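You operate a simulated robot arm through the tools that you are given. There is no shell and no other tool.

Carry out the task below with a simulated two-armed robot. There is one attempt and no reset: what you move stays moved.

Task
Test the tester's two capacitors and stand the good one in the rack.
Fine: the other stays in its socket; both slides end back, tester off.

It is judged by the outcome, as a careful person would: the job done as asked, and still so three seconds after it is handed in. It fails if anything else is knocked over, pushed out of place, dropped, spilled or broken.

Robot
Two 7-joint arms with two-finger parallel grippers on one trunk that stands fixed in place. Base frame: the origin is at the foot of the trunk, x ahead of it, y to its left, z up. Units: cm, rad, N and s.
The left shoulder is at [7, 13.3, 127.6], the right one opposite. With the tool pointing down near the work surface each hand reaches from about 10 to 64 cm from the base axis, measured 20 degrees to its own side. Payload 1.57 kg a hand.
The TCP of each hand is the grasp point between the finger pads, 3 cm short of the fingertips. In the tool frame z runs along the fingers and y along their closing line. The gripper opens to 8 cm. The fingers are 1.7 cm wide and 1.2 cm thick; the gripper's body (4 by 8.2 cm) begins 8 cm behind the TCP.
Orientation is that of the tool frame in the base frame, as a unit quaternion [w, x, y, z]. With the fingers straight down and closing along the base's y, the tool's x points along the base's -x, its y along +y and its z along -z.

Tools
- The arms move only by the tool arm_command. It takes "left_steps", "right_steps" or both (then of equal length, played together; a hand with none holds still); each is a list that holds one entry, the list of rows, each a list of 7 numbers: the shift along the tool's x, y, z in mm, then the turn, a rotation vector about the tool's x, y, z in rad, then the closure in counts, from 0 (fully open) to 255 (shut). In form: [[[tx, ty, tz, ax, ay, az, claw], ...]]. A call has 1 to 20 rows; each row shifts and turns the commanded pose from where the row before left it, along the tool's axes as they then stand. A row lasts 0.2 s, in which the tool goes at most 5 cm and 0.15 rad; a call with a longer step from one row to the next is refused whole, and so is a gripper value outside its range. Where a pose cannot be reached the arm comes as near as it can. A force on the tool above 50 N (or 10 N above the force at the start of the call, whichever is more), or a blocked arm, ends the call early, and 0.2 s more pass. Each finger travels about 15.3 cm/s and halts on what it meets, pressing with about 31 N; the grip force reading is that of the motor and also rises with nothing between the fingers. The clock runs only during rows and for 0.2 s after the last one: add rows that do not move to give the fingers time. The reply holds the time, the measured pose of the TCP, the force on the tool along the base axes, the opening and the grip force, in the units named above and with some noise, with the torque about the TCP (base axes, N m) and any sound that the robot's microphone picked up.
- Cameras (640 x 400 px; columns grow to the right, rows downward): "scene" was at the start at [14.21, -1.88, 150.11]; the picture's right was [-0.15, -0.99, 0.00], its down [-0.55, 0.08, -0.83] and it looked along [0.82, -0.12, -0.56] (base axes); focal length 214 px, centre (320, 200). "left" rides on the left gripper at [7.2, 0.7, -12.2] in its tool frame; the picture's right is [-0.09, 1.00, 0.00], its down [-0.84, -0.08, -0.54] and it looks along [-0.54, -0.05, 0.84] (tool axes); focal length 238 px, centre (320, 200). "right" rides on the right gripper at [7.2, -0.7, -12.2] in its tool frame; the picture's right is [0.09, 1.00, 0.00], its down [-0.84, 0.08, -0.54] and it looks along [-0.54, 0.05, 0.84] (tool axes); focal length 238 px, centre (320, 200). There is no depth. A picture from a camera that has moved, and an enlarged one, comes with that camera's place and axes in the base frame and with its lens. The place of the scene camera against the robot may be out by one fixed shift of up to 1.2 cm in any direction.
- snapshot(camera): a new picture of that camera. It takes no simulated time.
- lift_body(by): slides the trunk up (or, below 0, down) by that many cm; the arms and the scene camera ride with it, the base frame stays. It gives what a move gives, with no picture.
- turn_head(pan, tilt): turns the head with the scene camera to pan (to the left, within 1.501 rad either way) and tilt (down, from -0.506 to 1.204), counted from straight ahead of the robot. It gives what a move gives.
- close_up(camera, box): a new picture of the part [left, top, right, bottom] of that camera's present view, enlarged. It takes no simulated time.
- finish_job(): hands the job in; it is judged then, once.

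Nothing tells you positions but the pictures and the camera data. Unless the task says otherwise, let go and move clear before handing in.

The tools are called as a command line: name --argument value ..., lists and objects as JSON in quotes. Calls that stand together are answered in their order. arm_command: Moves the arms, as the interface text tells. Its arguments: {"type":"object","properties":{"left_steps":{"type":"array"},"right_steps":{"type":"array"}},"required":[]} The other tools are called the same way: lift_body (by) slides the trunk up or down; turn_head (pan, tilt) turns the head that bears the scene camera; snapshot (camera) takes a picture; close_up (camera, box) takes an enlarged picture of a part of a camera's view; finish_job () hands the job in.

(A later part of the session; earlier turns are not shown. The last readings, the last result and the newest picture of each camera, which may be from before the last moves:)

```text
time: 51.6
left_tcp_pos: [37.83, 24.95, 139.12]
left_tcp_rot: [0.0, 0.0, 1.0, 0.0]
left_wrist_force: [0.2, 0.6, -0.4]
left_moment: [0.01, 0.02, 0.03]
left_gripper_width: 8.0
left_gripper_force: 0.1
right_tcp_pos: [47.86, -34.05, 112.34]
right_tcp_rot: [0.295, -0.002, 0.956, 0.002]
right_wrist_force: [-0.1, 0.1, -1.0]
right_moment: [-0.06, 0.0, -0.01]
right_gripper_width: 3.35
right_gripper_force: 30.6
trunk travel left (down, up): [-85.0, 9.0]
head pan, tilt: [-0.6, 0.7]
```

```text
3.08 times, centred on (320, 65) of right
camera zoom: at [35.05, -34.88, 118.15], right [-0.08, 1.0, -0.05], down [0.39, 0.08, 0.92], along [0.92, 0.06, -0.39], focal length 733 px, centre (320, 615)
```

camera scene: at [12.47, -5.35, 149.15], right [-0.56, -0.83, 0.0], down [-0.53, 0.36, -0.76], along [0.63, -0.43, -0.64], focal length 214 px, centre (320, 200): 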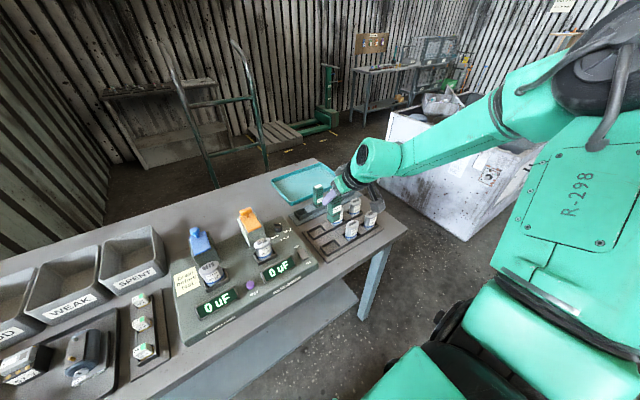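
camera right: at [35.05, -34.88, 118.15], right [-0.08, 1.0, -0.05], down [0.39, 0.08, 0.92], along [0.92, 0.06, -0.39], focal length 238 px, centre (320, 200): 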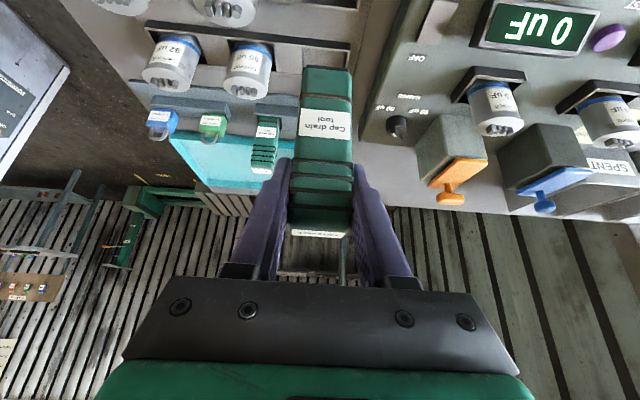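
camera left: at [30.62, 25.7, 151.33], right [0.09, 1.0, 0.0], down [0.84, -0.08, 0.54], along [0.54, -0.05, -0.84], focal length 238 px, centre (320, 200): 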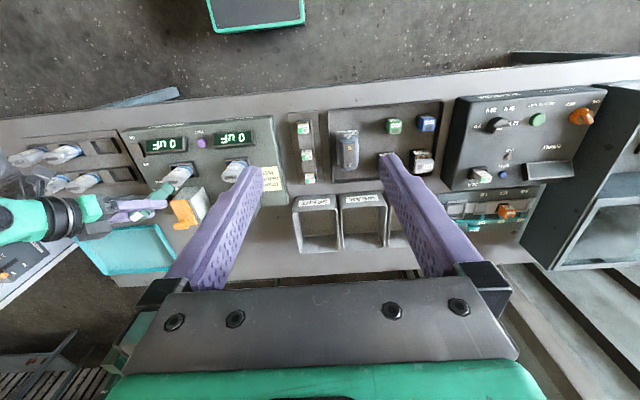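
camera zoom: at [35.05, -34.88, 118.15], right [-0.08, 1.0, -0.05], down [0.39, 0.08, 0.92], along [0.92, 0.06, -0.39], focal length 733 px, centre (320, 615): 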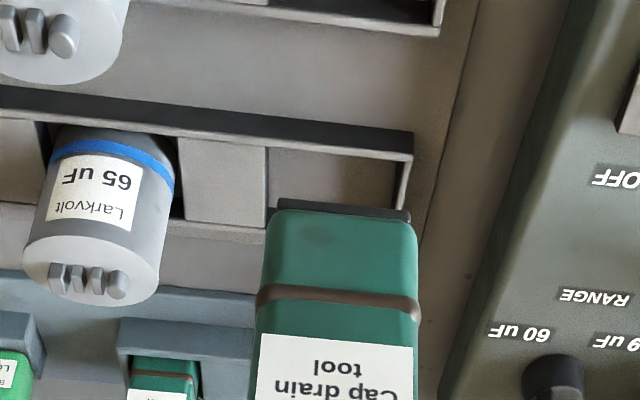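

The tool hangs near the front pocket. I estimate the pocket centre at about (47.9, -33.6). I'll nudge there, lower to just above the walls, and re-check.

arm_command --right_steps '[[[-2.1, 3, 1.4, 0, 0, 0, 255], [15.1, 0, 22, 0, 0, 0, 255], [15.1, 0, 22, 0, 0, 0, 255], [11.3, 0, 16.5, 0, 0, 0, 255], [0, 0, 0, 0, 0, 0, 255]]]'

close_up --camera "scene" --box '[300, 185, 380, 255]'

close_up --camera "right" --box '[220, 0, 420, 130]'

close_up --camera "left" --box '[20, 110, 120, 190]'

```text
time: 52.8
left_tcp_pos: [37.77, 25.12, 139.1]
left_tcp_rot: [0.0, -0.001, 1.0, -0.001]
left_wrist_force: [0.2, -0.2, 0.4]
left_moment: [0.0, -0.02, 0.02]
left_gripper_width: 8.02
left_gripper_force: 0.0
right_tcp_pos: [47.78, -33.82, 104.69]
right_tcp_rot: [0.295, -0.003, 0.956, 0.002]
right_wrist_force: [-0.3, 0.4, -1.5]
right_moment: [0.01, -0.01, 0.01]
right_gripper_width: 3.36
right_gripper_force: 31.3
trunk travel left (down, up): [-85.0, 9.0]
head pan, tilt: [-0.6, 0.7]
```

```text
5.71 times, centred on (340, 220) of scene
camera zoom: at [12.46, -5.31, 149.15], right [-0.56, -0.83, 0.0], down [-0.53, 0.36, -0.76], along [0.63, -0.43, -0.64], focal length 1226 px, centre (206, 86)
```

zoom: 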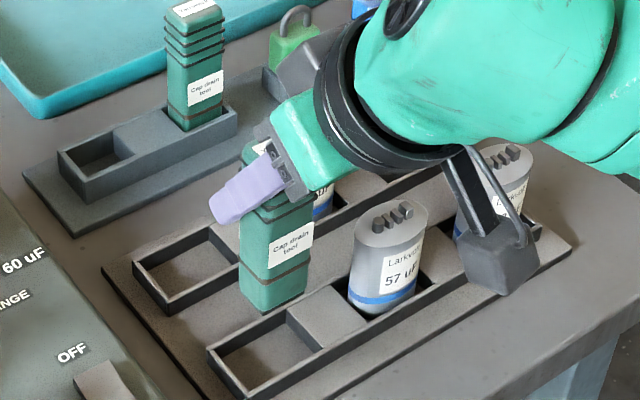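

```text
3.08 times, centred on (320, 65) of right
camera zoom: at [35.0, -34.51, 110.64], right [-0.08, 1.0, -0.05], down [0.39, 0.08, 0.92], along [0.92, 0.06, -0.39], focal length 733 px, centre (320, 615)
```

zoom: 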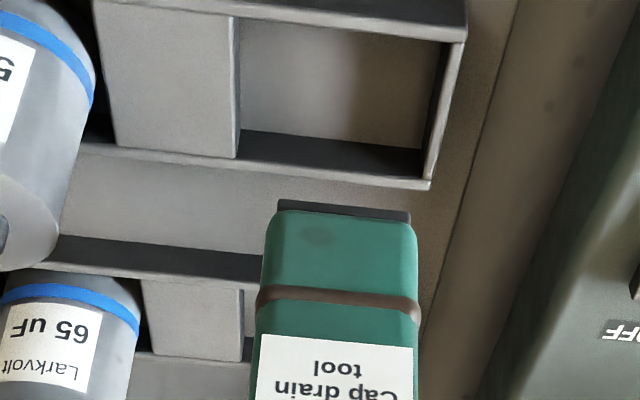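

```text
5.00 times, centred on (70, 150) of left
camera zoom: at [30.61, 25.73, 151.32], right [0.09, 1.0, 0.0], down [0.84, -0.08, 0.54], along [0.54, -0.05, -0.84], focal length 1192 px, centre (1570, 450)
```

zoom: 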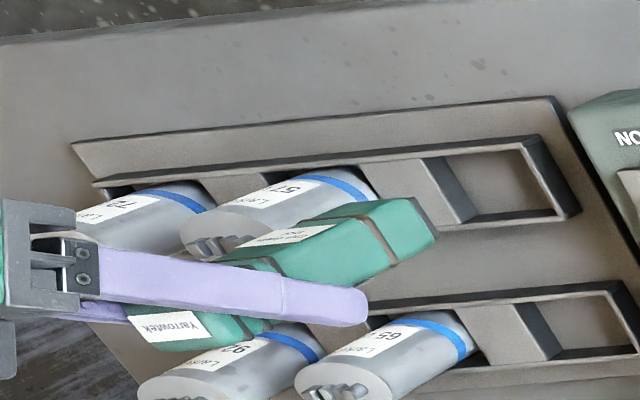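

From the wrist view the pocket spans roughly x 45.7–49.2 and y −36.6 to −31.3, with the tool nearly centred. I'll shift 3 mm toward the robot and lower further.

arm_command --right_steps '[[[2.5, 0, -1.7, 0, 0, 0, 255], [8.5, 0, 12.4, 0, 0, 0, 255], [8.5, 0, 12.4, 0, 0, 0, 255], [0, 0, 0, 0, 0, 0, 255]]]'

close_up --camera "right" --box '[220, 0, 420, 130]'

close_up --camera "scene" --box '[315, 205, 375, 255]'

close_up --camera "left" --box '[40, 110, 120, 180]'

```text
time: 53.8
left_tcp_pos: [37.8, 25.09, 139.03]
left_tcp_rot: [0.0, -0.001, 1.0, 0.0]
left_wrist_force: [0.1, -0.4, 0.6]
left_moment: [0.01, 0.02, 0.02]
left_gripper_width: 8.02
left_gripper_force: 0.1
right_tcp_pos: [47.74, -33.82, 101.85]
right_tcp_rot: [0.295, -0.002, 0.955, 0.002]
right_wrist_force: [0.0, 0.6, -1.0]
right_moment: [0.0, -0.06, 0.01]
right_gripper_width: 3.36
right_gripper_force: 30.9
trunk travel left (down, up): [-85.0, 9.0]
head pan, tilt: [-0.6, 0.7]
```

```text
3.08 times, centred on (320, 65) of right
camera zoom: at [34.81, -34.53, 107.7], right [-0.08, 1.0, -0.05], down [0.38, 0.08, 0.92], along [0.92, 0.06, -0.39], focal length 733 px, centre (320, 615)
```

zoom: 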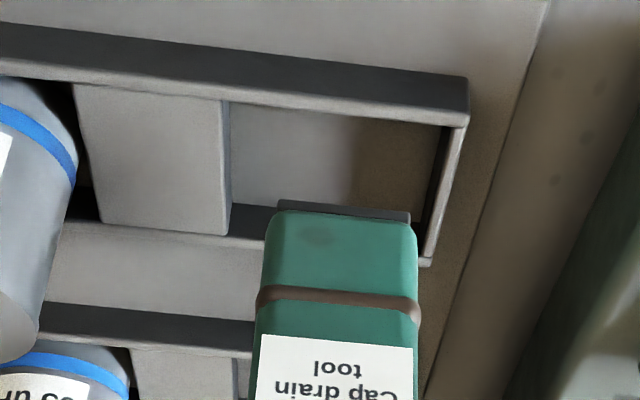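

```text
8.00 times, centred on (345, 230) of scene
camera zoom: at [12.44, -5.32, 149.15], right [-0.56, -0.83, 0.0], down [-0.53, 0.36, -0.76], along [0.63, -0.43, -0.64], focal length 1716 px, centre (120, -40)
```

zoom: 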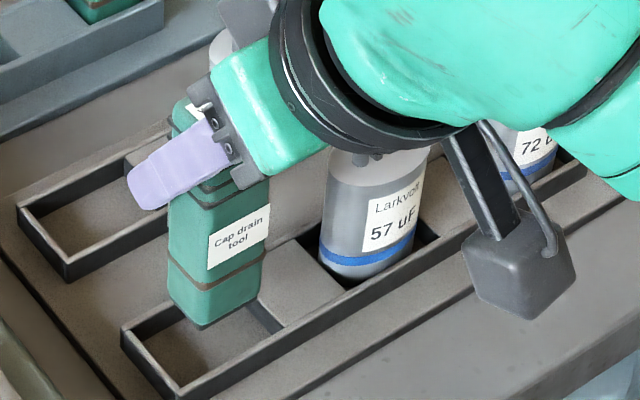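

```text
5.71 times, centred on (80, 145) of left
camera zoom: at [30.59, 25.71, 151.33], right [0.09, 1.0, 0.0], down [0.84, -0.08, 0.54], along [0.54, -0.05, -0.84], focal length 1362 px, centre (1691, 514)
```

zoom: 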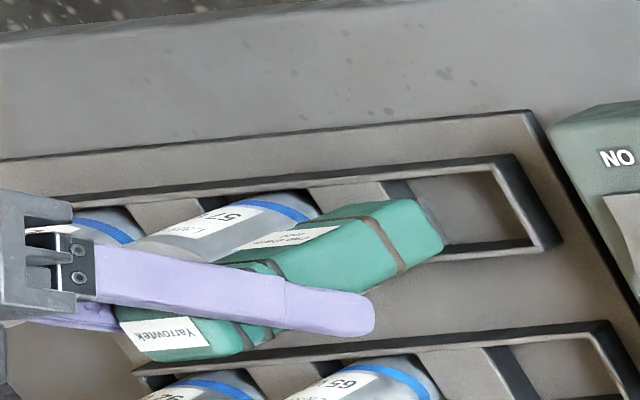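

The tool's foot is inside the pocket outline with clearance on all sides. Lowering slowly until it touches the pocket floor.

arm_command --right_steps '[[[3.9, 0, 5.8, 0, 0, 0, 255], [3.9, 0, 5.8, 0, 0, 0, 255], [2.8, 0, 4.1, 0, 0, 0, 255], [1.1, 0, 1.7, 0, 0, 0, 255], [1.1, 0, 1.7, 0, 0, 0, 255], [0, 0, 0, 0, 0, 0, 255]]]'

close_up --camera "right" --box '[220, 0, 420, 130]'

```text
time: 55.2
left_tcp_pos: [37.82, 25.06, 139.13]
left_tcp_rot: [0.0, -0.001, 1.0, 0.0]
left_wrist_force: [-0.3, 0.2, 0.5]
left_moment: [-0.02, -0.01, 0.01]
left_gripper_width: 8.0
left_gripper_force: 0.0
right_tcp_pos: [47.84, -33.75, 99.38]
right_tcp_rot: [0.295, -0.002, 0.955, 0.003]
right_wrist_force: [0.2, 0.2, -0.7]
right_moment: [-0.01, 0.04, -0.01]
right_gripper_width: 3.37
right_gripper_force: 30.9
trunk travel left (down, up): [-85.0, 9.0]
head pan, tilt: [-0.6, 0.7]
```

```text
3.08 times, centred on (320, 65) of right
camera zoom: at [34.94, -34.52, 105.41], right [-0.08, 1.0, -0.05], down [0.39, 0.08, 0.92], along [0.92, 0.06, -0.39], focal length 733 px, centre (320, 615)
```

zoom: 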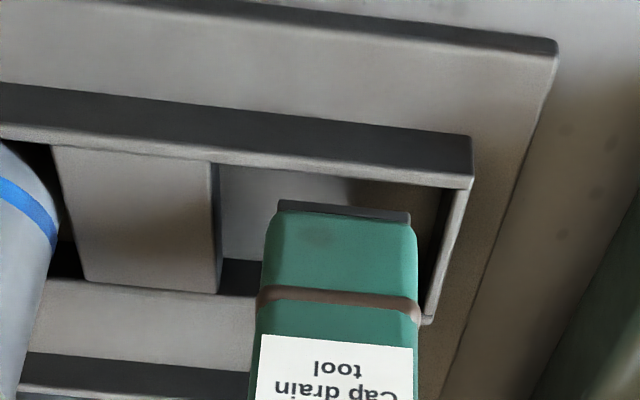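

arm_command --right_steps '[[[1.1, 0, 1.7, 0, 0, 0, 255], [1.1, 0, 1.7, 0, 0, 0, 255], [0.56, 0, 0.83, 0, 0, 0, 255], [0.56, 0, 0.83, 0, 0, 0, 255], [0, 0, 0, 0, 0, 0, 255]]]'

close_up --camera "right" --box '[220, 0, 420, 130]'

```text
time: 56.4
left_tcp_pos: [37.85, 24.92, 139.19]
left_tcp_rot: [0.001, -0.001, 1.0, 0.0]
left_wrist_force: [-0.1, -0.6, 0.3]
left_moment: [0.01, -0.02, -0.02]
left_gripper_width: 7.98
left_gripper_force: 0.1
right_tcp_pos: [47.71, -33.64, 99.08]
right_tcp_rot: [0.295, -0.001, 0.955, 0.002]
right_wrist_force: [0.5, 0.5, -1.8]
right_moment: [0.0, -0.03, 0.0]
right_gripper_width: 3.34
right_gripper_force: 30.7
trunk travel left (down, up): [-85.0, 9.0]
head pan, tilt: [-0.6, 0.7]
```

```text
3.08 times, centred on (320, 65) of right
camera zoom: at [34.95, -34.49, 104.84], right [-0.08, 1.0, -0.05], down [0.39, 0.08, 0.92], along [0.92, 0.06, -0.39], focal length 733 px, centre (320, 615)
```

zoom: 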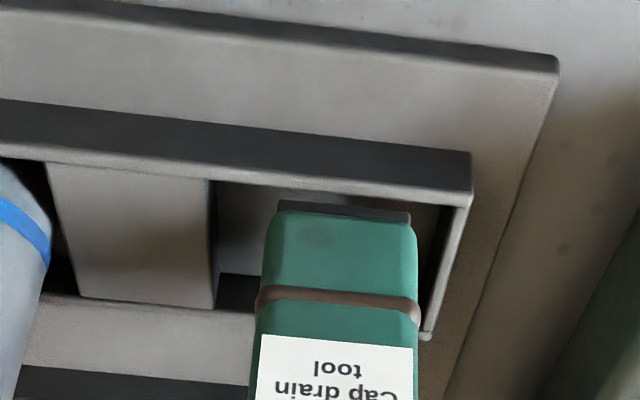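

arm_command --right_steps '[[[1.1, 0, 1.7, 0, 0, 0, 255], [1.1, 0, 1.7, 0, 0, 0, 255], [0.56, 0, 0.83, 0, 0, 0, 255], [0, 0, 0, 0, 0, 0, 255]]]'

```text
time: 57.4
left_tcp_pos: [37.74, 25.15, 139.17]
left_tcp_rot: [0.0, 0.0, 1.0, 0.0]
left_wrist_force: [0.0, -0.8, 0.7]
left_moment: [-0.01, -0.02, -0.04]
left_gripper_width: 7.97
left_gripper_force: 0.1
right_tcp_pos: [47.79, -33.84, 98.36]
right_tcp_rot: [0.295, -0.003, 0.956, 0.003]
right_wrist_force: [0.1, -0.8, -0.1]
right_moment: [0.03, 0.02, -0.02]
right_gripper_width: 3.36
right_gripper_force: 31.4
trunk travel left (down, up): [-85.0, 9.0]
head pan, tilt: [-0.6, 0.7]
```

arm_command --right_steps '[[[0.56, 0, 0.83, 0, 0, 0, 255], [0.56, 0, 0.83, 0, 0, 0, 255], [0, 0, 0, 0, 0, 0, 255]]]'

close_up --camera "right" --box '[220, 0, 420, 130]'

close_up --camera "scene" --box '[315, 205, 375, 255]'

```text
time: 58.2
left_tcp_pos: [37.97, 25.06, 139.19]
left_tcp_rot: [-0.001, -0.001, 1.0, -0.001]
left_wrist_force: [0.4, -0.3, -0.5]
left_moment: [0.0, 0.02, 0.0]
left_gripper_width: 8.0
left_gripper_force: 0.0
right_tcp_pos: [47.72, -33.8, 98.11]
right_tcp_rot: [0.294, -0.002, 0.956, 0.002]
right_wrist_force: [2.2, -1.3, -1.0]
right_moment: [-0.04, -0.12, -0.04]
right_gripper_width: 3.37
right_gripper_force: 31.2
trunk travel left (down, up): [-85.0, 9.0]
head pan, tilt: [-0.6, 0.7]
```

```text
3.08 times, centred on (320, 65) of right
camera zoom: at [34.92, -34.54, 104.11], right [-0.08, 1.0, -0.05], down [0.39, 0.08, 0.92], along [0.92, 0.06, -0.39], focal length 733 px, centre (320, 615)
```

zoom: 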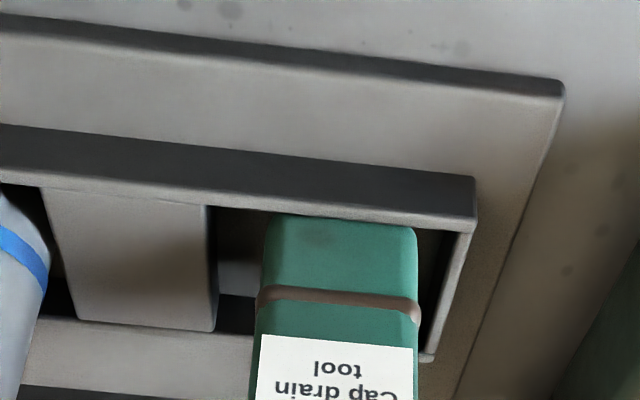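

```text
8.00 times, centred on (345, 230) of scene
camera zoom: at [12.51, -5.35, 149.14], right [-0.56, -0.83, 0.0], down [-0.53, 0.36, -0.76], along [0.63, -0.43, -0.64], focal length 1716 px, centre (120, -40)
```

zoom: 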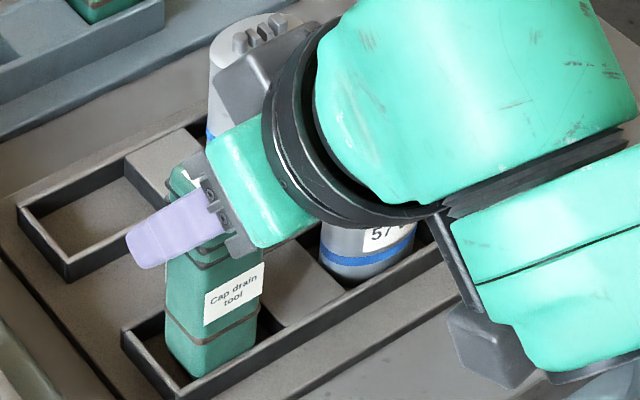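

A slight sideways force suggests the foot is near the front wall. I'll shift 2 mm away from it and continue down.

arm_command --right_steps '[[[-1.7, 0, 1.1, 0, 0, 0, 255], [0.56, 0, 0.83, 0, 0, 0, 255], [0.56, 0, 0.83, 0, 0, 0, 255], [0, 0, 0, 0, 0, 0, 255]]]'

```text
time: 59.2
left_tcp_pos: [37.8, 25.11, 139.08]
left_tcp_rot: [0.0, -0.001, 1.0, 0.0]
left_wrist_force: [0.5, 0.3, -0.1]
left_moment: [-0.02, 0.04, -0.03]
left_gripper_width: 8.0
left_gripper_force: 0.1
right_tcp_pos: [47.94, -33.77, 98.09]
right_tcp_rot: [0.295, -0.002, 0.956, 0.003]
right_wrist_force: [-0.3, -0.9, -1.0]
right_moment: [-0.01, 0.0, -0.03]
right_gripper_width: 3.36
right_gripper_force: 30.5
trunk travel left (down, up): [-85.0, 9.0]
head pan, tilt: [-0.6, 0.7]
```

arm_command --right_steps '[[[0.56, 0, 0.83, 0, 0, 0, 255], [0.56, 0, 0.83, 0, 0, 0, 255], [0.56, 0, 0.83, 0, 0, 0, 255], [0, 0, 0, 0, 0, 0, 255]]]'

close_up --camera "right" --box '[220, 0, 420, 130]'

```text
time: 60.2
left_tcp_pos: [37.67, 25.05, 139.12]
left_tcp_rot: [0.0, -0.002, 1.0, 0.0]
left_wrist_force: [-0.1, 0.6, 0.1]
left_moment: [0.0, 0.01, 0.01]
left_gripper_width: 8.0
left_gripper_force: 0.1
right_tcp_pos: [47.85, -33.72, 97.76]
right_tcp_rot: [0.295, -0.002, 0.956, 0.003]
right_wrist_force: [0.1, -0.1, -0.1]
right_moment: [-0.03, 0.0, -0.01]
right_gripper_width: 3.33
right_gripper_force: 30.7
trunk travel left (down, up): [-85.0, 9.0]
head pan, tilt: [-0.6, 0.7]
```

```text
3.08 times, centred on (320, 65) of right
camera zoom: at [35.08, -34.56, 103.65], right [-0.08, 1.0, -0.05], down [0.38, 0.08, 0.92], along [0.92, 0.06, -0.39], focal length 733 px, centre (320, 615)
```

zoom: 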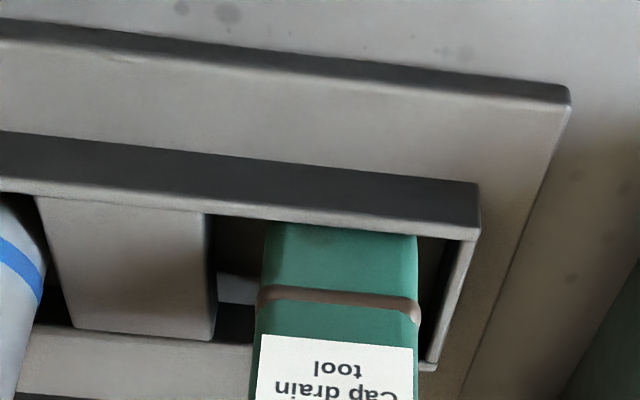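

arm_command --right_steps '[[[0.56, 0, 0.83, 0, 0, 0, 255], [0.56, 0, 0.83, 0, 0, 0, 255], [0, 0, 0, 0, 0, 0, 255]]]'

```text
time: 61.0
left_tcp_pos: [37.6, 25.17, 139.17]
left_tcp_rot: [0.0, -0.001, 1.0, 0.0]
left_wrist_force: [0.5, 0.0, -0.1]
left_moment: [-0.03, 0.02, -0.02]
left_gripper_width: 7.98
left_gripper_force: 0.1
right_tcp_pos: [47.93, -33.65, 97.62]
right_tcp_rot: [0.297, -0.003, 0.955, 0.003]
right_wrist_force: [-0.8, -0.9, 5.0]
right_moment: [-0.13, 0.1, -0.05]
right_gripper_width: 3.34
right_gripper_force: 30.9
trunk travel left (down, up): [-85.0, 9.0]
head pan, tilt: [-0.6, 0.7]
```

The foot is on the pocket floor. I'll open the fingers gently and check that the tool stands.

arm_command --right_steps '[[[0, 0, 0, 0, 0, 0, 130], [0, 0, 0, 0, 0, 0, 90], [0, 0, 0, 0, 0, 0, 60], [0, 0, 0, 0, 0, 0, 60]]]'

snapshot --camera "right"

close_up --camera "scene" --box '[315, 205, 375, 255]'

```text
time: 62.0
left_tcp_pos: [37.73, 25.1, 139.13]
left_tcp_rot: [0.001, -0.001, 1.0, 0.0]
left_wrist_force: [-0.4, -0.2, 0.0]
left_moment: [0.01, -0.01, 0.01]
left_gripper_width: 8.0
left_gripper_force: 0.1
right_tcp_pos: [48.05, -33.71, 97.48]
right_tcp_rot: [0.295, -0.002, 0.955, 0.003]
right_wrist_force: [0.3, -0.9, 0.5]
right_moment: [0.02, -0.01, -0.03]
right_gripper_width: 6.1
right_gripper_force: 0.0
trunk travel left (down, up): [-85.0, 9.0]
head pan, tilt: [-0.6, 0.7]
```

```text
taken
camera right: at [35.16, -34.53, 103.45], right [-0.08, 1.0, -0.05], down [0.38, 0.08, 0.92], along [0.92, 0.06, -0.39], focal length 238 px, centre (320, 200)
```

right: 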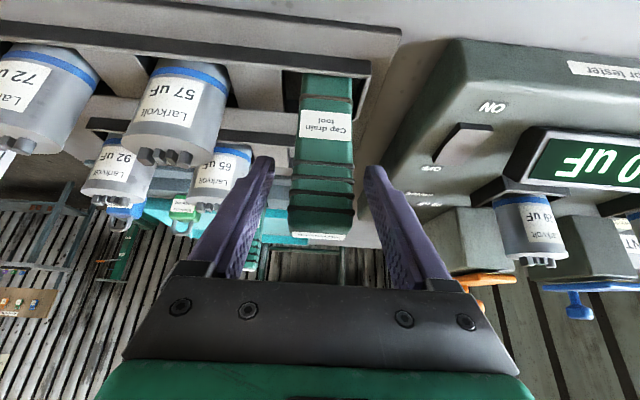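

```text
8.00 times, centred on (345, 230) of scene
camera zoom: at [12.47, -5.35, 149.14], right [-0.56, -0.83, 0.0], down [-0.53, 0.36, -0.76], along [0.63, -0.43, -0.64], focal length 1716 px, centre (120, -40)
```

zoom: 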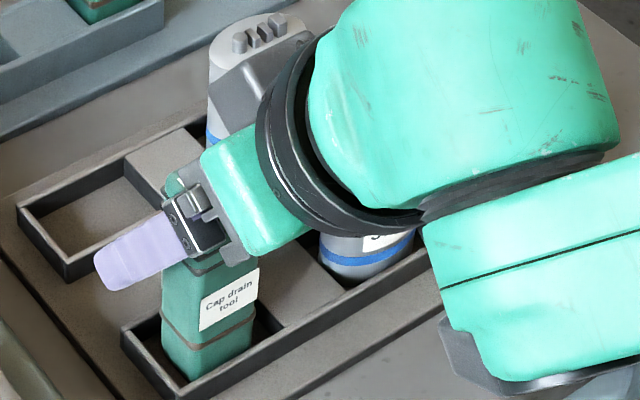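

The tool stands on its own in the pocket. I'll back the hand out along the fingers and turn it straight down.

arm_command --right_steps '[[[0, 0, -20, 0, 0, 0, 60], [0, 0, -30, 0, 0, 0, 60], [0, 0, -40, 0, 0, 0, 60], [0, 0, -40, 0, 0, 0, 60], [0, 0, 0, 0, 0.15, 0, 60], [0, 0, 0, 0, 0.15, 0, 60], [0, 0, 0, 0, 0.15, 0, 60], [0, 0, 0, 0, 0.15, 0, 60], [0, 0, 0, 0, 0, 0, 60]]]'

snapshot --camera "right"

close_up --camera "scene" --box '[315, 195, 385, 255]'

```text
time: 64.0
left_tcp_pos: [37.82, 25.16, 139.18]
left_tcp_rot: [0.0, -0.002, 1.0, -0.001]
left_wrist_force: [-0.1, 0.6, -0.4]
left_moment: [0.01, -0.04, 0.04]
left_gripper_width: 7.99
left_gripper_force: 0.1
right_tcp_pos: [40.61, -33.79, 108.28]
right_tcp_rot: [-0.001, -0.002, 1.0, 0.002]
right_wrist_force: [-0.1, -0.6, -0.1]
right_moment: [0.02, -0.02, 0.02]
right_gripper_width: 6.12
right_gripper_force: 0.2
trunk travel left (down, up): [-85.0, 9.0]
head pan, tilt: [-0.6, 0.7]
```

```text
taken
camera right: at [33.47, -34.61, 120.34], right [-0.1, 1.0, 0.0], down [0.84, 0.08, 0.54], along [0.54, 0.06, -0.84], focal length 238 px, centre (320, 200)
```

right: 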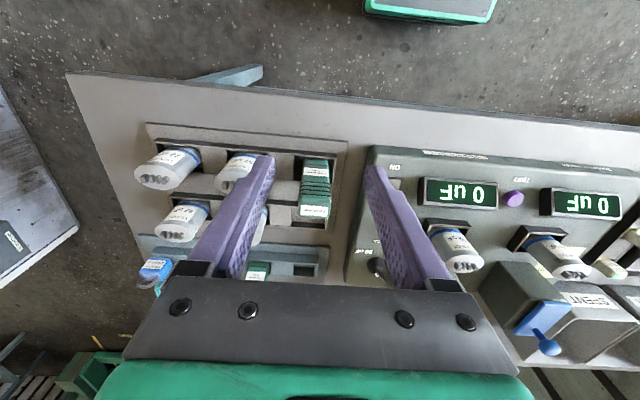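

```text
6.67 times, centred on (350, 225) of scene
camera zoom: at [12.51, -5.23, 149.14], right [-0.56, -0.83, 0.0], down [-0.53, 0.36, -0.76], along [0.63, -0.43, -0.64], focal length 1430 px, centre (120, 33)
```

zoom: 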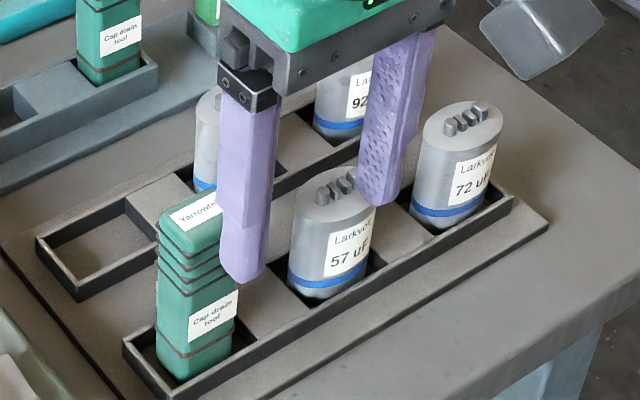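

close_up --camera "right" --box '[260, 130, 380, 240]'

```text
3.64 times, centred on (320, 185) of right
camera zoom: at [33.47, -34.61, 120.34], right [-0.1, 1.0, 0.0], down [0.84, 0.08, 0.54], along [0.54, 0.06, -0.84], focal length 867 px, centre (320, 254)
```

zoom: 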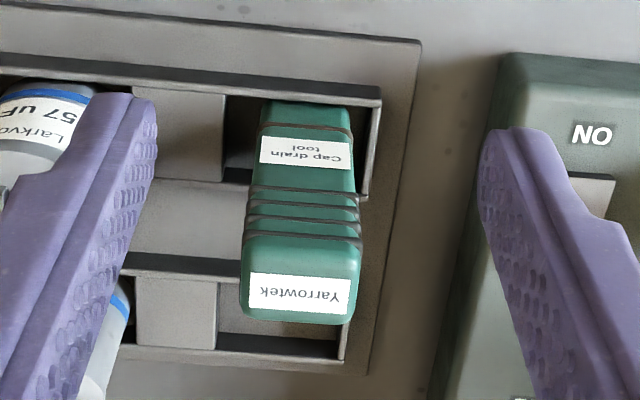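

Tool top is at about (47.85, -33.95, 100.1). I'll move over it, descend with the fingers straight down and grip.

arm_command --right_steps '[[[-36, -0.8, 0, 0, 0, 0, 60], [-36, -0.8, 0, 0, 0, 0, 60], [0, 0, 25, 0, 0, 0, 60], [0, 0, 25, 0, 0, 0, 60], [0, 0, 25, 0, 0, 0, 60], [0, 0, 25, 0, 0, 0, 60], [0, 0, 0, 0, 0, 0, 60]]]'

snapshot --camera "right"

close_up --camera "scene" --box '[315, 195, 385, 255]'

```text
time: 65.6
left_tcp_pos: [37.76, 25.06, 139.23]
left_tcp_rot: [0.001, 0.0, 1.0, 0.0]
left_wrist_force: [0.6, -0.1, 0.0]
left_moment: [0.01, 0.01, -0.02]
left_gripper_width: 8.0
left_gripper_force: 0.0
right_tcp_pos: [47.57, -33.95, 98.32]
right_tcp_rot: [0.0, -0.002, 1.0, 0.002]
right_wrist_force: [0.3, -0.1, 0.1]
right_moment: [0.0, 0.0, 0.02]
right_gripper_width: 6.1
right_gripper_force: 0.0
trunk travel left (down, up): [-85.0, 9.0]
head pan, tilt: [-0.6, 0.7]
```

```text
taken
camera right: at [40.38, -34.73, 110.44], right [-0.1, 1.0, 0.0], down [0.84, 0.08, 0.54], along [0.54, 0.06, -0.84], focal length 238 px, centre (320, 200)
```

right: 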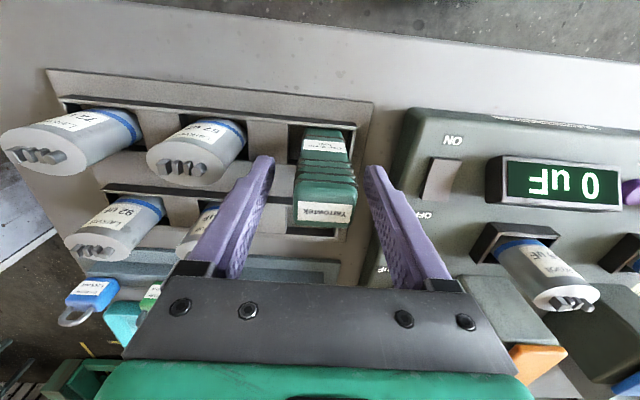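

```text
6.67 times, centred on (350, 225) of scene
camera zoom: at [12.39, -5.36, 149.15], right [-0.56, -0.83, 0.0], down [-0.53, 0.36, -0.77], along [0.63, -0.43, -0.64], focal length 1430 px, centre (120, 33)
```

zoom: 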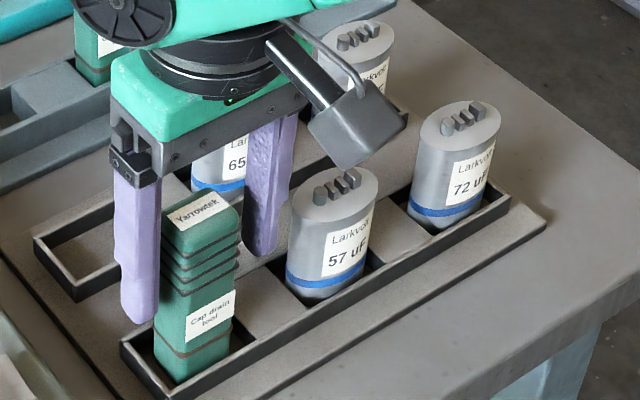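

The fingers straddle the tool well. Closing and lifting.

arm_command --right_steps '[[[0, 0, 0, 0, 0, 0, 255], [0, 0, 0, 0, 0, 0, 255], [0, 0, 0, 0, 0, 0, 255], [0, 0, -10, 0, 0, 0, 255], [0, 0, -20, 0, 0, 0, 255], [0, 0, -40, 0, 0, 0, 255], [0, 0, -40, 0, 0, 0, 255], [0, 0, -40, 0, 0, 0, 255], [0, 0, 0, 0, 0, 0, 255]]]'

snapshot --camera "right"

snapshot --camera "scene"

```text
time: 67.6
left_tcp_pos: [37.73, 25.16, 139.16]
left_tcp_rot: [0.0, 0.0, 1.0, 0.0]
left_wrist_force: [0.6, 0.3, -0.3]
left_moment: [-0.03, 0.0, 0.01]
left_gripper_width: 8.03
left_gripper_force: 0.0
right_tcp_pos: [47.93, -33.92, 113.57]
right_tcp_rot: [0.001, -0.003, 1.0, 0.002]
right_wrist_force: [0.0, -0.8, -0.8]
right_moment: [0.02, 0.01, 0.02]
right_gripper_width: 3.34
right_gripper_force: 30.9
trunk travel left (down, up): [-85.0, 9.0]
head pan, tilt: [-0.6, 0.7]
```

```text
taken
camera right: at [40.76, -34.73, 125.5], right [-0.1, 1.0, 0.0], down [0.84, 0.08, 0.54], along [0.54, 0.06, -0.84], focal length 238 px, centre (320, 200)
```

right: 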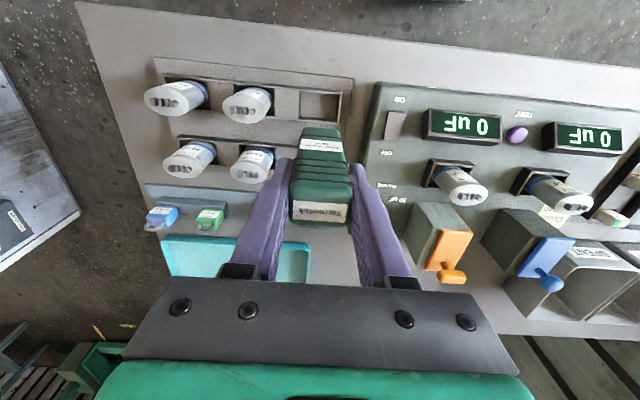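

```text
taken
camera scene: at [12.48, -5.37, 149.14], right [-0.56, -0.83, 0.0], down [-0.53, 0.36, -0.76], along [0.63, -0.43, -0.64], focal length 214 px, centre (320, 200)
```

scene: 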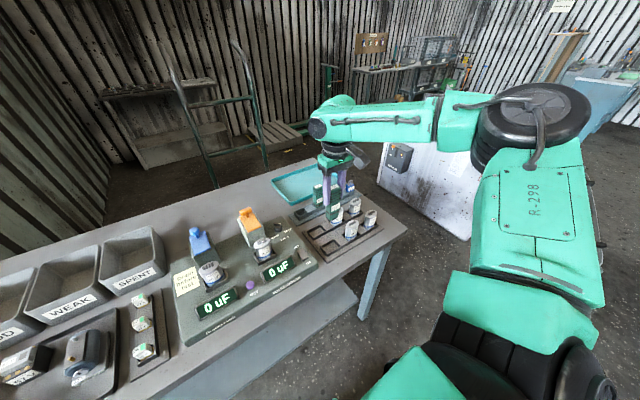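

The tool is now held straight down. I'll use this view to refine the capacitor positions before moving over.

close_up --camera "right" --box '[420, 140, 600, 230]'

close_up --camera "right" --box '[270, 100, 370, 240]'

```text
3.56 times, centred on (510, 185) of right
camera zoom: at [40.76, -34.73, 125.5], right [-0.1, 1.0, 0.0], down [0.84, 0.08, 0.54], along [0.54, 0.06, -0.84], focal length 848 px, centre (-356, 253)
```

zoom: 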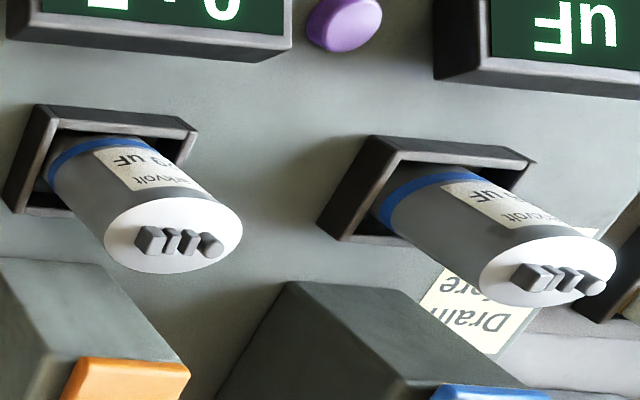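

```text
2.86 times, centred on (320, 170) of right
camera zoom: at [40.76, -34.73, 125.5], right [-0.1, 1.0, 0.0], down [0.84, 0.08, 0.54], along [0.54, 0.06, -0.84], focal length 681 px, centre (320, 286)
```

zoom: 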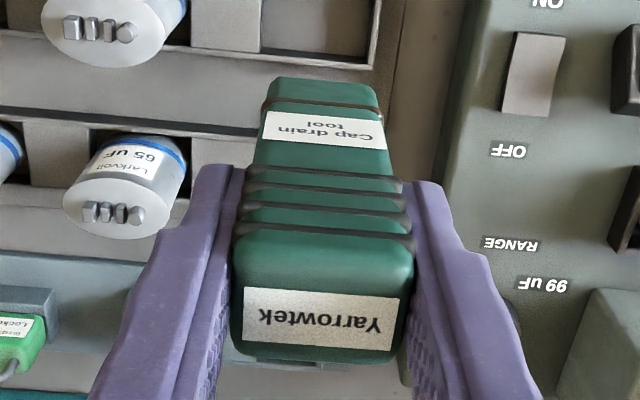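

Caps are at about (55.4, -13.3) and (55.4, 1.4). I'll move over the right cap with the tool square and upright.

arm_command --right_steps '[[[-12.5, 34.5, -1, 0, 0, 0, 255], [-12.5, 34.5, -1, 0, 0, 0, 255], [-12.5, 34.5, -1, 0, 0, 0, 255], [-12.5, 34.5, -1, 0, 0, 0, 255], [-12.5, 34.5, 0, 0, 0, 0, 255], [-12.5, 34.5, 0, 0, 0, 0, 255], [0, 0, 0, 0, 0, 0, 255]]]'

turn_head --pan -0.15 --tilt 0.6

close_up --camera "scene" --box '[300, 205, 380, 285]'

close_up --camera "left" --box '[140, 140, 220, 220]'

```text
time: 69.2
left_tcp_pos: [37.68, 25.09, 139.22]
left_tcp_rot: [0.0, 0.0, 1.0, 0.0]
left_wrist_force: [0.1, -1.5, -0.1]
left_moment: [0.03, 0.0, 0.0]
left_gripper_width: 7.98
left_gripper_force: 0.0
right_tcp_pos: [52.82, -14.85, 113.95]
right_tcp_rot: [0.0, -0.003, 1.0, 0.003]
right_wrist_force: [-0.2, 0.9, -1.5]
right_moment: [0.0, 0.02, 0.02]
right_gripper_width: 3.37
right_gripper_force: 30.8
right hand out of reach, approached as far as the arm can: row 6
trunk travel left (down, up): [-85.0, 9.0]
head pan, tilt: [-0.6, 0.7]
```

```text
time: 70.1
left_tcp_pos: [37.91, 25.01, 139.14]
left_tcp_rot: [0.0, -0.001, 1.0, 0.0]
left_wrist_force: [0.5, 0.0, -0.5]
left_moment: [-0.02, -0.01, -0.01]
left_gripper_width: 7.99
left_gripper_force: 0.0
right_tcp_pos: [52.77, -14.84, 113.82]
right_tcp_rot: [0.0, -0.002, 1.0, 0.003]
right_wrist_force: [-0.5, -0.1, -0.9]
right_moment: [0.01, -0.01, 0.03]
right_gripper_width: 3.36
right_gripper_force: 30.6
trunk travel left (down, up): [-85.0, 9.0]
head pan, tilt: [-0.15, 0.6]
```

```text
5.00 times, centred on (340, 245) of scene
camera zoom: at [14.23, -1.87, 150.0], right [-0.15, -0.99, 0.0], down [-0.56, 0.09, -0.82], along [0.82, -0.12, -0.57], focal length 1072 px, centre (220, -25)
```

zoom: 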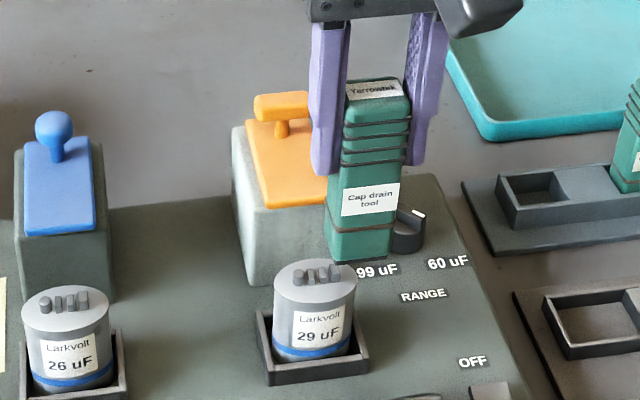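

```text
5.00 times, centred on (180, 180) of left
camera zoom: at [30.66, 25.69, 151.32], right [0.09, 1.0, 0.0], down [0.84, -0.08, 0.54], along [0.54, -0.05, -0.84], focal length 1192 px, centre (1020, 300)
```

zoom: 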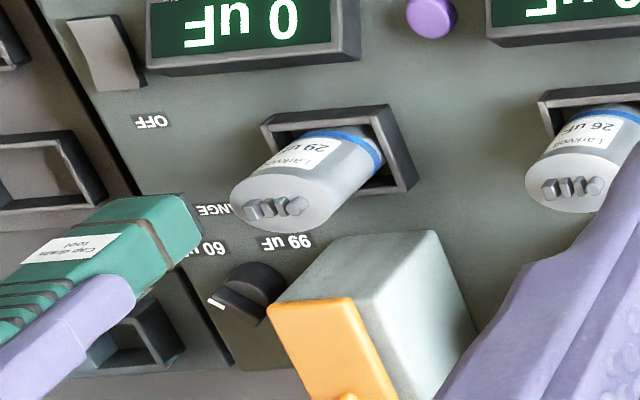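

Tool-down also stops short, and the pattern fits a hand-roll joint limit. The gripper is symmetric, so I'll roll the hand half a turn about the vertical, which keeps the tool upright and frees that joint.

arm_command --right_steps '[[[0, 0, 0, 0, 0, -0.15, 255], [0, 0, 0, 0, 0, -0.15, 255], [0, 0, 0, 0, 0, -0.15, 255], [0, 0, 0, 0, 0, -0.15, 255], [0, 0, 0, 0, 0, -0.15, 255], [0, 0, 0, 0, 0, -0.15, 255], [0, 0, 0, 0, 0, -0.15, 255], [0, 0, 0, 0, 0, -0.15, 255], [0, 0, 0, 0, 0, -0.15, 255], [0, 0, 0, 0, 0, -0.15, 255], [0, 0, 0, 0, 0, 0, 255]]]'

snapshot --camera "scene"

```text
time: 72.5
left_tcp_pos: [37.75, 25.1, 139.1]
left_tcp_rot: [0.0, 0.0, 1.0, 0.0]
left_wrist_force: [0.7, 0.4, -0.9]
left_moment: [0.04, 0.03, 0.0]
left_gripper_width: 8.01
left_gripper_force: 0.0
right_tcp_pos: [52.69, -14.95, 113.8]
right_tcp_rot: [0.001, -0.684, 0.73, 0.001]
right_wrist_force: [0.7, 0.9, -1.2]
right_moment: [0.04, -0.02, 0.0]
right_gripper_width: 3.35
right_gripper_force: 31.1
trunk travel left (down, up): [-85.0, 9.0]
head pan, tilt: [-0.15, 0.6]
```

```text
taken
camera scene: at [14.2, -1.86, 150.01], right [-0.15, -0.99, 0.0], down [-0.56, 0.08, -0.82], along [0.82, -0.12, -0.57], focal length 214 px, centre (320, 200)
```

scene: 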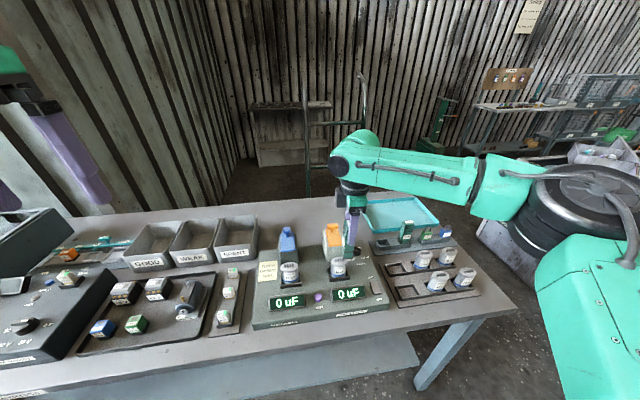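

Rolling works smoothly. Continuing to the full half turn.

arm_command --right_steps '[[[0, 0, 0, 0, 0, -0.15, 255], [0, 0, 0, 0, 0, -0.15, 255], [0, 0, 0, 0, 0, -0.15, 255], [0, 0, 0, 0, 0, -0.15, 255], [0, 0, 0, 0, 0, -0.15, 255], [0, 0, 0, 0, 0, -0.15, 255], [0, 0, 0, 0, 0, -0.15, 255], [0, 0, 0, 0, 0, -0.15, 255], [0, 0, 0, 0, 0, -0.15, 255], [0, 0, 0, 0, 0, -0.15, 255], [0, 0, 0, 0, 0, -0.136, 255], [0, 0, 0, 0, 0, 0, 255]]]'

snapshot --camera "right"

```text
time: 75.1
left_tcp_pos: [37.66, 24.99, 139.14]
left_tcp_rot: [0.0, -0.001, 1.0, 0.0]
left_wrist_force: [-0.5, 1.1, -0.1]
left_moment: [-0.01, -0.05, 0.01]
left_gripper_width: 8.0
left_gripper_force: 0.1
right_tcp_pos: [52.58, -14.93, 113.84]
right_tcp_rot: [-0.004, 1.0, 0.0, 0.001]
right_wrist_force: [-0.4, 0.0, -0.9]
right_moment: [-0.01, -0.01, 0.0]
right_gripper_width: 3.34
right_gripper_force: 31.0
trunk travel left (down, up): [-85.0, 9.0]
head pan, tilt: [-0.15, 0.6]
```

```text
taken
camera right: at [59.85, -14.31, 125.93], right [0.09, -1.0, 0.0], down [-0.84, -0.08, 0.54], along [-0.54, -0.05, -0.84], focal length 238 px, centre (320, 200)
```

right: 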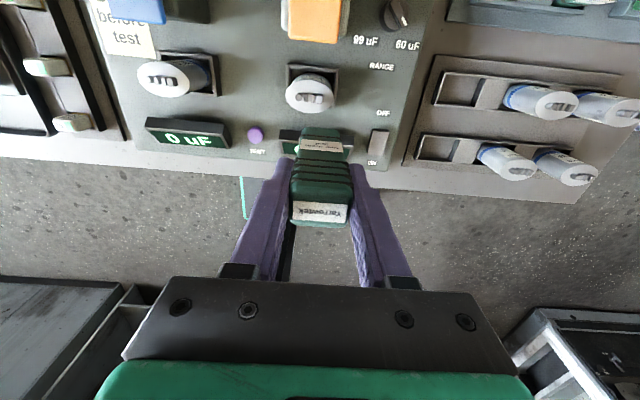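

The hand is flipped and the wrist camera now looks back at the tester. Moving over the right cap.

arm_command --right_steps '[[[14, -8, 0, 0, 0, 0, 255], [14, -7, 0, 0, 0, 0, 255], [0, 0, 0, 0, 0, 0, 255]]]'

close_up --camera "right" --box '[220, 30, 420, 160]'

close_up --camera "scene" --box '[310, 215, 370, 275]'

close_up --camera "left" --box '[150, 150, 210, 210]'

```text
time: 75.9
left_tcp_pos: [37.77, 25.09, 139.15]
left_tcp_rot: [0.0, -0.001, 1.0, 0.0]
left_wrist_force: [0.7, 0.2, 0.4]
left_moment: [0.03, -0.02, -0.03]
left_gripper_width: 8.0
left_gripper_force: 0.0
right_tcp_pos: [52.76, -15.14, 113.93]
right_tcp_rot: [-0.001, 1.0, -0.002, 0.0]
right_wrist_force: [0.2, 0.1, -1.9]
right_moment: [-0.02, 0.0, 0.02]
right_gripper_width: 3.35
right_gripper_force: 30.9
right hand out of reach, approached as far as the arm can: row 1, 2
trunk travel left (down, up): [-85.0, 9.0]
head pan, tilt: [-0.15, 0.6]
```

```text
3.08 times, centred on (320, 95) of right
camera zoom: at [59.93, -14.45, 125.96], right [0.09, -1.0, 0.0], down [-0.84, -0.08, 0.54], along [-0.54, -0.05, -0.84], focal length 733 px, centre (320, 523)
```

zoom: 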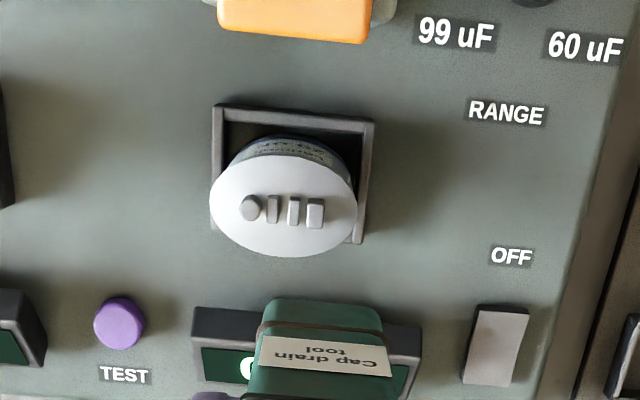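

```text
6.67 times, centred on (340, 245) of scene
camera zoom: at [14.2, -1.86, 150.01], right [-0.15, -0.99, 0.0], down [-0.56, 0.08, -0.82], along [0.82, -0.12, -0.57], focal length 1430 px, centre (187, -100)
```

zoom: 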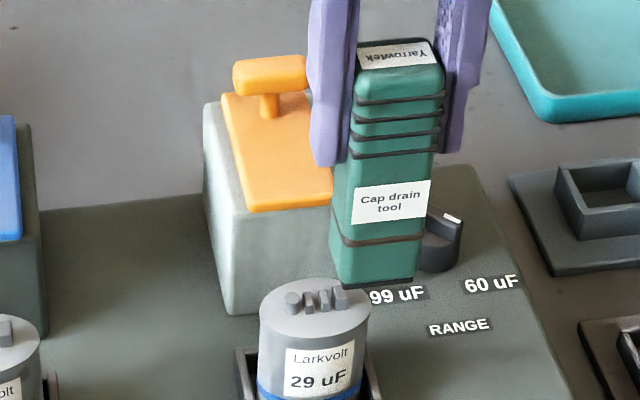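

```text
6.67 times, centred on (180, 180) of left
camera zoom: at [30.62, 25.7, 151.32], right [0.09, 1.0, 0.0], down [0.84, -0.08, 0.54], along [0.54, -0.05, -0.84], focal length 1589 px, centre (1253, 333)
```

zoom: 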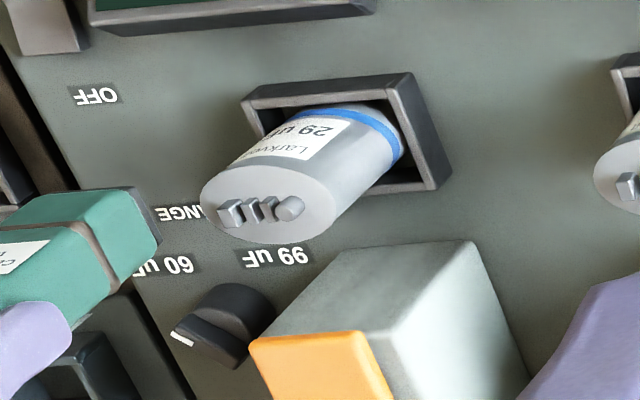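

Roll wasn't the limit. The reach quoted for this robot is near the work surface, where the wrist hangs below the shoulder, so I'll raise the trunk fully and try again with the hand lower relative to it.

lift_body --by 9

arm_command --right_steps '[[[0, 0, 30, 0, 0, 0, 255], [0, 0, 30, 0, 0, 0, 255], [0, 0, 25, 0, 0, 0, 255], [14, -8, 0, 0, 0, 0, 255], [14, -8, 0, 0, 0, 0, 255], [0, 0, 0, 0, 0, 0, 255]]]'

snapshot --camera "scene"

```text
time: 77.2
left_tcp_pos: [37.8, 25.01, 148.08]
left_tcp_rot: [0.0, -0.002, 1.0, 0.0]
left_wrist_force: [0.4, 0.5, 1.3]
left_moment: [-0.05, 0.02, -0.02]
left_gripper_width: 8.01
left_gripper_force: 0.1
right_tcp_pos: [52.69, -15.13, 122.8]
right_tcp_rot: [-0.002, 1.0, -0.001, 0.0]
right_wrist_force: [-0.8, -0.3, -0.4]
right_moment: [-0.04, 0.0, 0.03]
right_gripper_width: 3.37
right_gripper_force: 31.3
trunk travel left (down, up): [-94.0, 0.0]
head pan, tilt: [-0.15, 0.6]
```

```text
time: 78.5
left_tcp_pos: [37.75, 24.95, 148.18]
left_tcp_rot: [-0.001, -0.001, 1.0, 0.0]
left_wrist_force: [-0.3, -0.6, 0.3]
left_moment: [-0.01, 0.01, 0.01]
left_gripper_width: 8.03
left_gripper_force: 0.0
right_tcp_pos: [51.94, -15.85, 114.98]
right_tcp_rot: [-0.002, 1.0, -0.001, 0.002]
right_wrist_force: [0.2, 0.3, -0.1]
right_moment: [-0.01, 0.03, 0.0]
right_gripper_width: 3.32
right_gripper_force: 31.4
right hand out of reach, approached as far as the arm can: row 2, 3, 4, 5
trunk travel left (down, up): [-94.0, 0.0]
head pan, tilt: [-0.15, 0.6]
```

```text
taken
camera scene: at [14.22, -1.88, 159.01], right [-0.15, -0.99, 0.0], down [-0.56, 0.08, -0.82], along [0.82, -0.12, -0.57], focal length 214 px, centre (320, 200)
```

scene: 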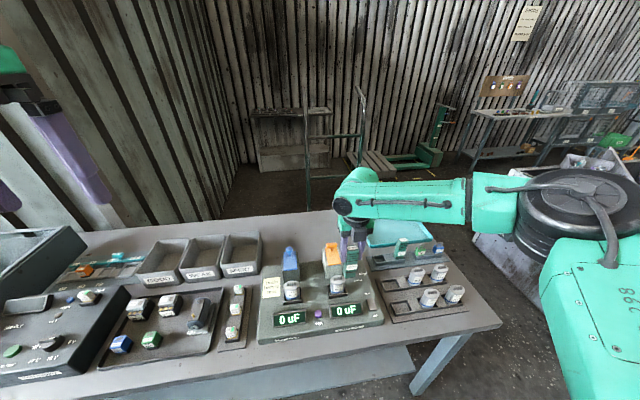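

Reach shrank with the trunk up, so a lower trunk should help here. I'll raise the hand, drop the trunk well down, and test the forward reach at the same height.

arm_command --right_steps '[[[0, 0, -40, 0, 0, 0, 255], [0, 0, -40, 0, 0, 0, 255], [0, 0, -40, 0, 0, 0, 255], [0, 0, -40, 0, 0, 0, 255], [0, 0, -40, 0, 0, 0, 255], [0, 0, -40, 0, 0, 0, 255], [0, 0, -40, 0, 0, 0, 255], [0, 0, 0, 0, 0, 0, 255]]]'

```text
time: 80.3
left_tcp_pos: [37.67, 25.15, 148.17]
left_tcp_rot: [0.0, -0.001, 1.0, -0.001]
left_wrist_force: [0.3, -0.2, -0.4]
left_moment: [-0.01, 0.0, 0.0]
left_gripper_width: 8.0
left_gripper_force: 0.1
right_tcp_pos: [49.78, -18.75, 140.54]
right_tcp_rot: [-0.002, 1.0, -0.001, 0.002]
right_wrist_force: [0.2, 0.5, -0.7]
right_moment: [0.0, -0.02, 0.0]
right_gripper_width: 3.38
right_gripper_force: 31.0
right hand out of reach, approached as far as the arm can: row 5, 6, 7
trunk travel left (down, up): [-94.0, 0.0]
head pan, tilt: [-0.15, 0.6]
```

The data fit a fixed elbow limit, with best reach when the wrist is level with the shoulder. I'll set the trunk about 7 cm below its starting height, unroll the hand, and return to the rack pocket to re-grip the tool at a better tilt.

lift_body --by -16

arm_command --right_steps '[[[0, 0, 0, 0, 0, 0.15, 255], [0, 0, 0, 0, 0, 0.15, 255], [0, 0, 0, 0, 0, 0.15, 255], [0, 0, 0, 0, 0, 0.15, 255], [0, 0, 0, 0, 0, 0.15, 255], [0, 0, 0, 0, 0, 0.15, 255], [0, 0, 0, 0, 0, 0.15, 255], [0, 0, 0, 0, 0, 0.15, 255], [0, 0, 0, 0, 0, 0.15, 255], [0, 0, 0, 0, 0, 0.15, 255], [0, 0, 0, 0, 0, 0.15, 255], [0, 0, 0, 0, 0, 0.15, 255], [0, 0, 0, 0, 0, 0.15, 255], [0, 0, 0, 0, 0, 0.15, 255], [0, 0, 0, 0, 0, 0.15, 255], [0, 0, 0, 0, 0, 0.15, 255], [0, 0, 0, 0, 0, 0.15, 255], [0, 0, 0, 0, 0, 0.15, 255], [0, 0, 0, 0, 0, 0.15, 255], [0, 0, 0, 0, 0, 0.15, 255]]]'

```text
time: 82.2
left_tcp_pos: [37.77, 25.09, 132.07]
left_tcp_rot: [0.001, -0.001, 1.0, 0.0]
left_wrist_force: [-0.1, 0.2, -0.1]
left_moment: [-0.02, 0.04, -0.01]
left_gripper_width: 8.0
left_gripper_force: 0.1
right_tcp_pos: [49.88, -18.74, 124.42]
right_tcp_rot: [-0.003, 1.0, -0.001, 0.002]
right_wrist_force: [0.6, 0.4, -1.2]
right_moment: [0.0, -0.01, 0.03]
right_gripper_width: 3.33
right_gripper_force: 31.0
trunk travel left (down, up): [-78.0, 16.0]
head pan, tilt: [-0.15, 0.6]
```

```text
time: 86.4
left_tcp_pos: [37.7, 25.12, 132.17]
left_tcp_rot: [0.0, -0.002, 1.0, 0.0]
left_wrist_force: [-0.5, -0.5, 0.7]
left_moment: [-0.01, 0.02, 0.0]
left_gripper_width: 7.98
left_gripper_force: 0.1
right_tcp_pos: [49.95, -18.8, 124.38]
right_tcp_rot: [0.001, -0.068, 0.998, 0.002]
right_wrist_force: [0.3, -0.2, -1.4]
right_moment: [-0.02, 0.01, -0.01]
right_gripper_width: 3.35
right_gripper_force: 30.9
trunk travel left (down, up): [-78.0, 16.0]
head pan, tilt: [-0.15, 0.6]
```

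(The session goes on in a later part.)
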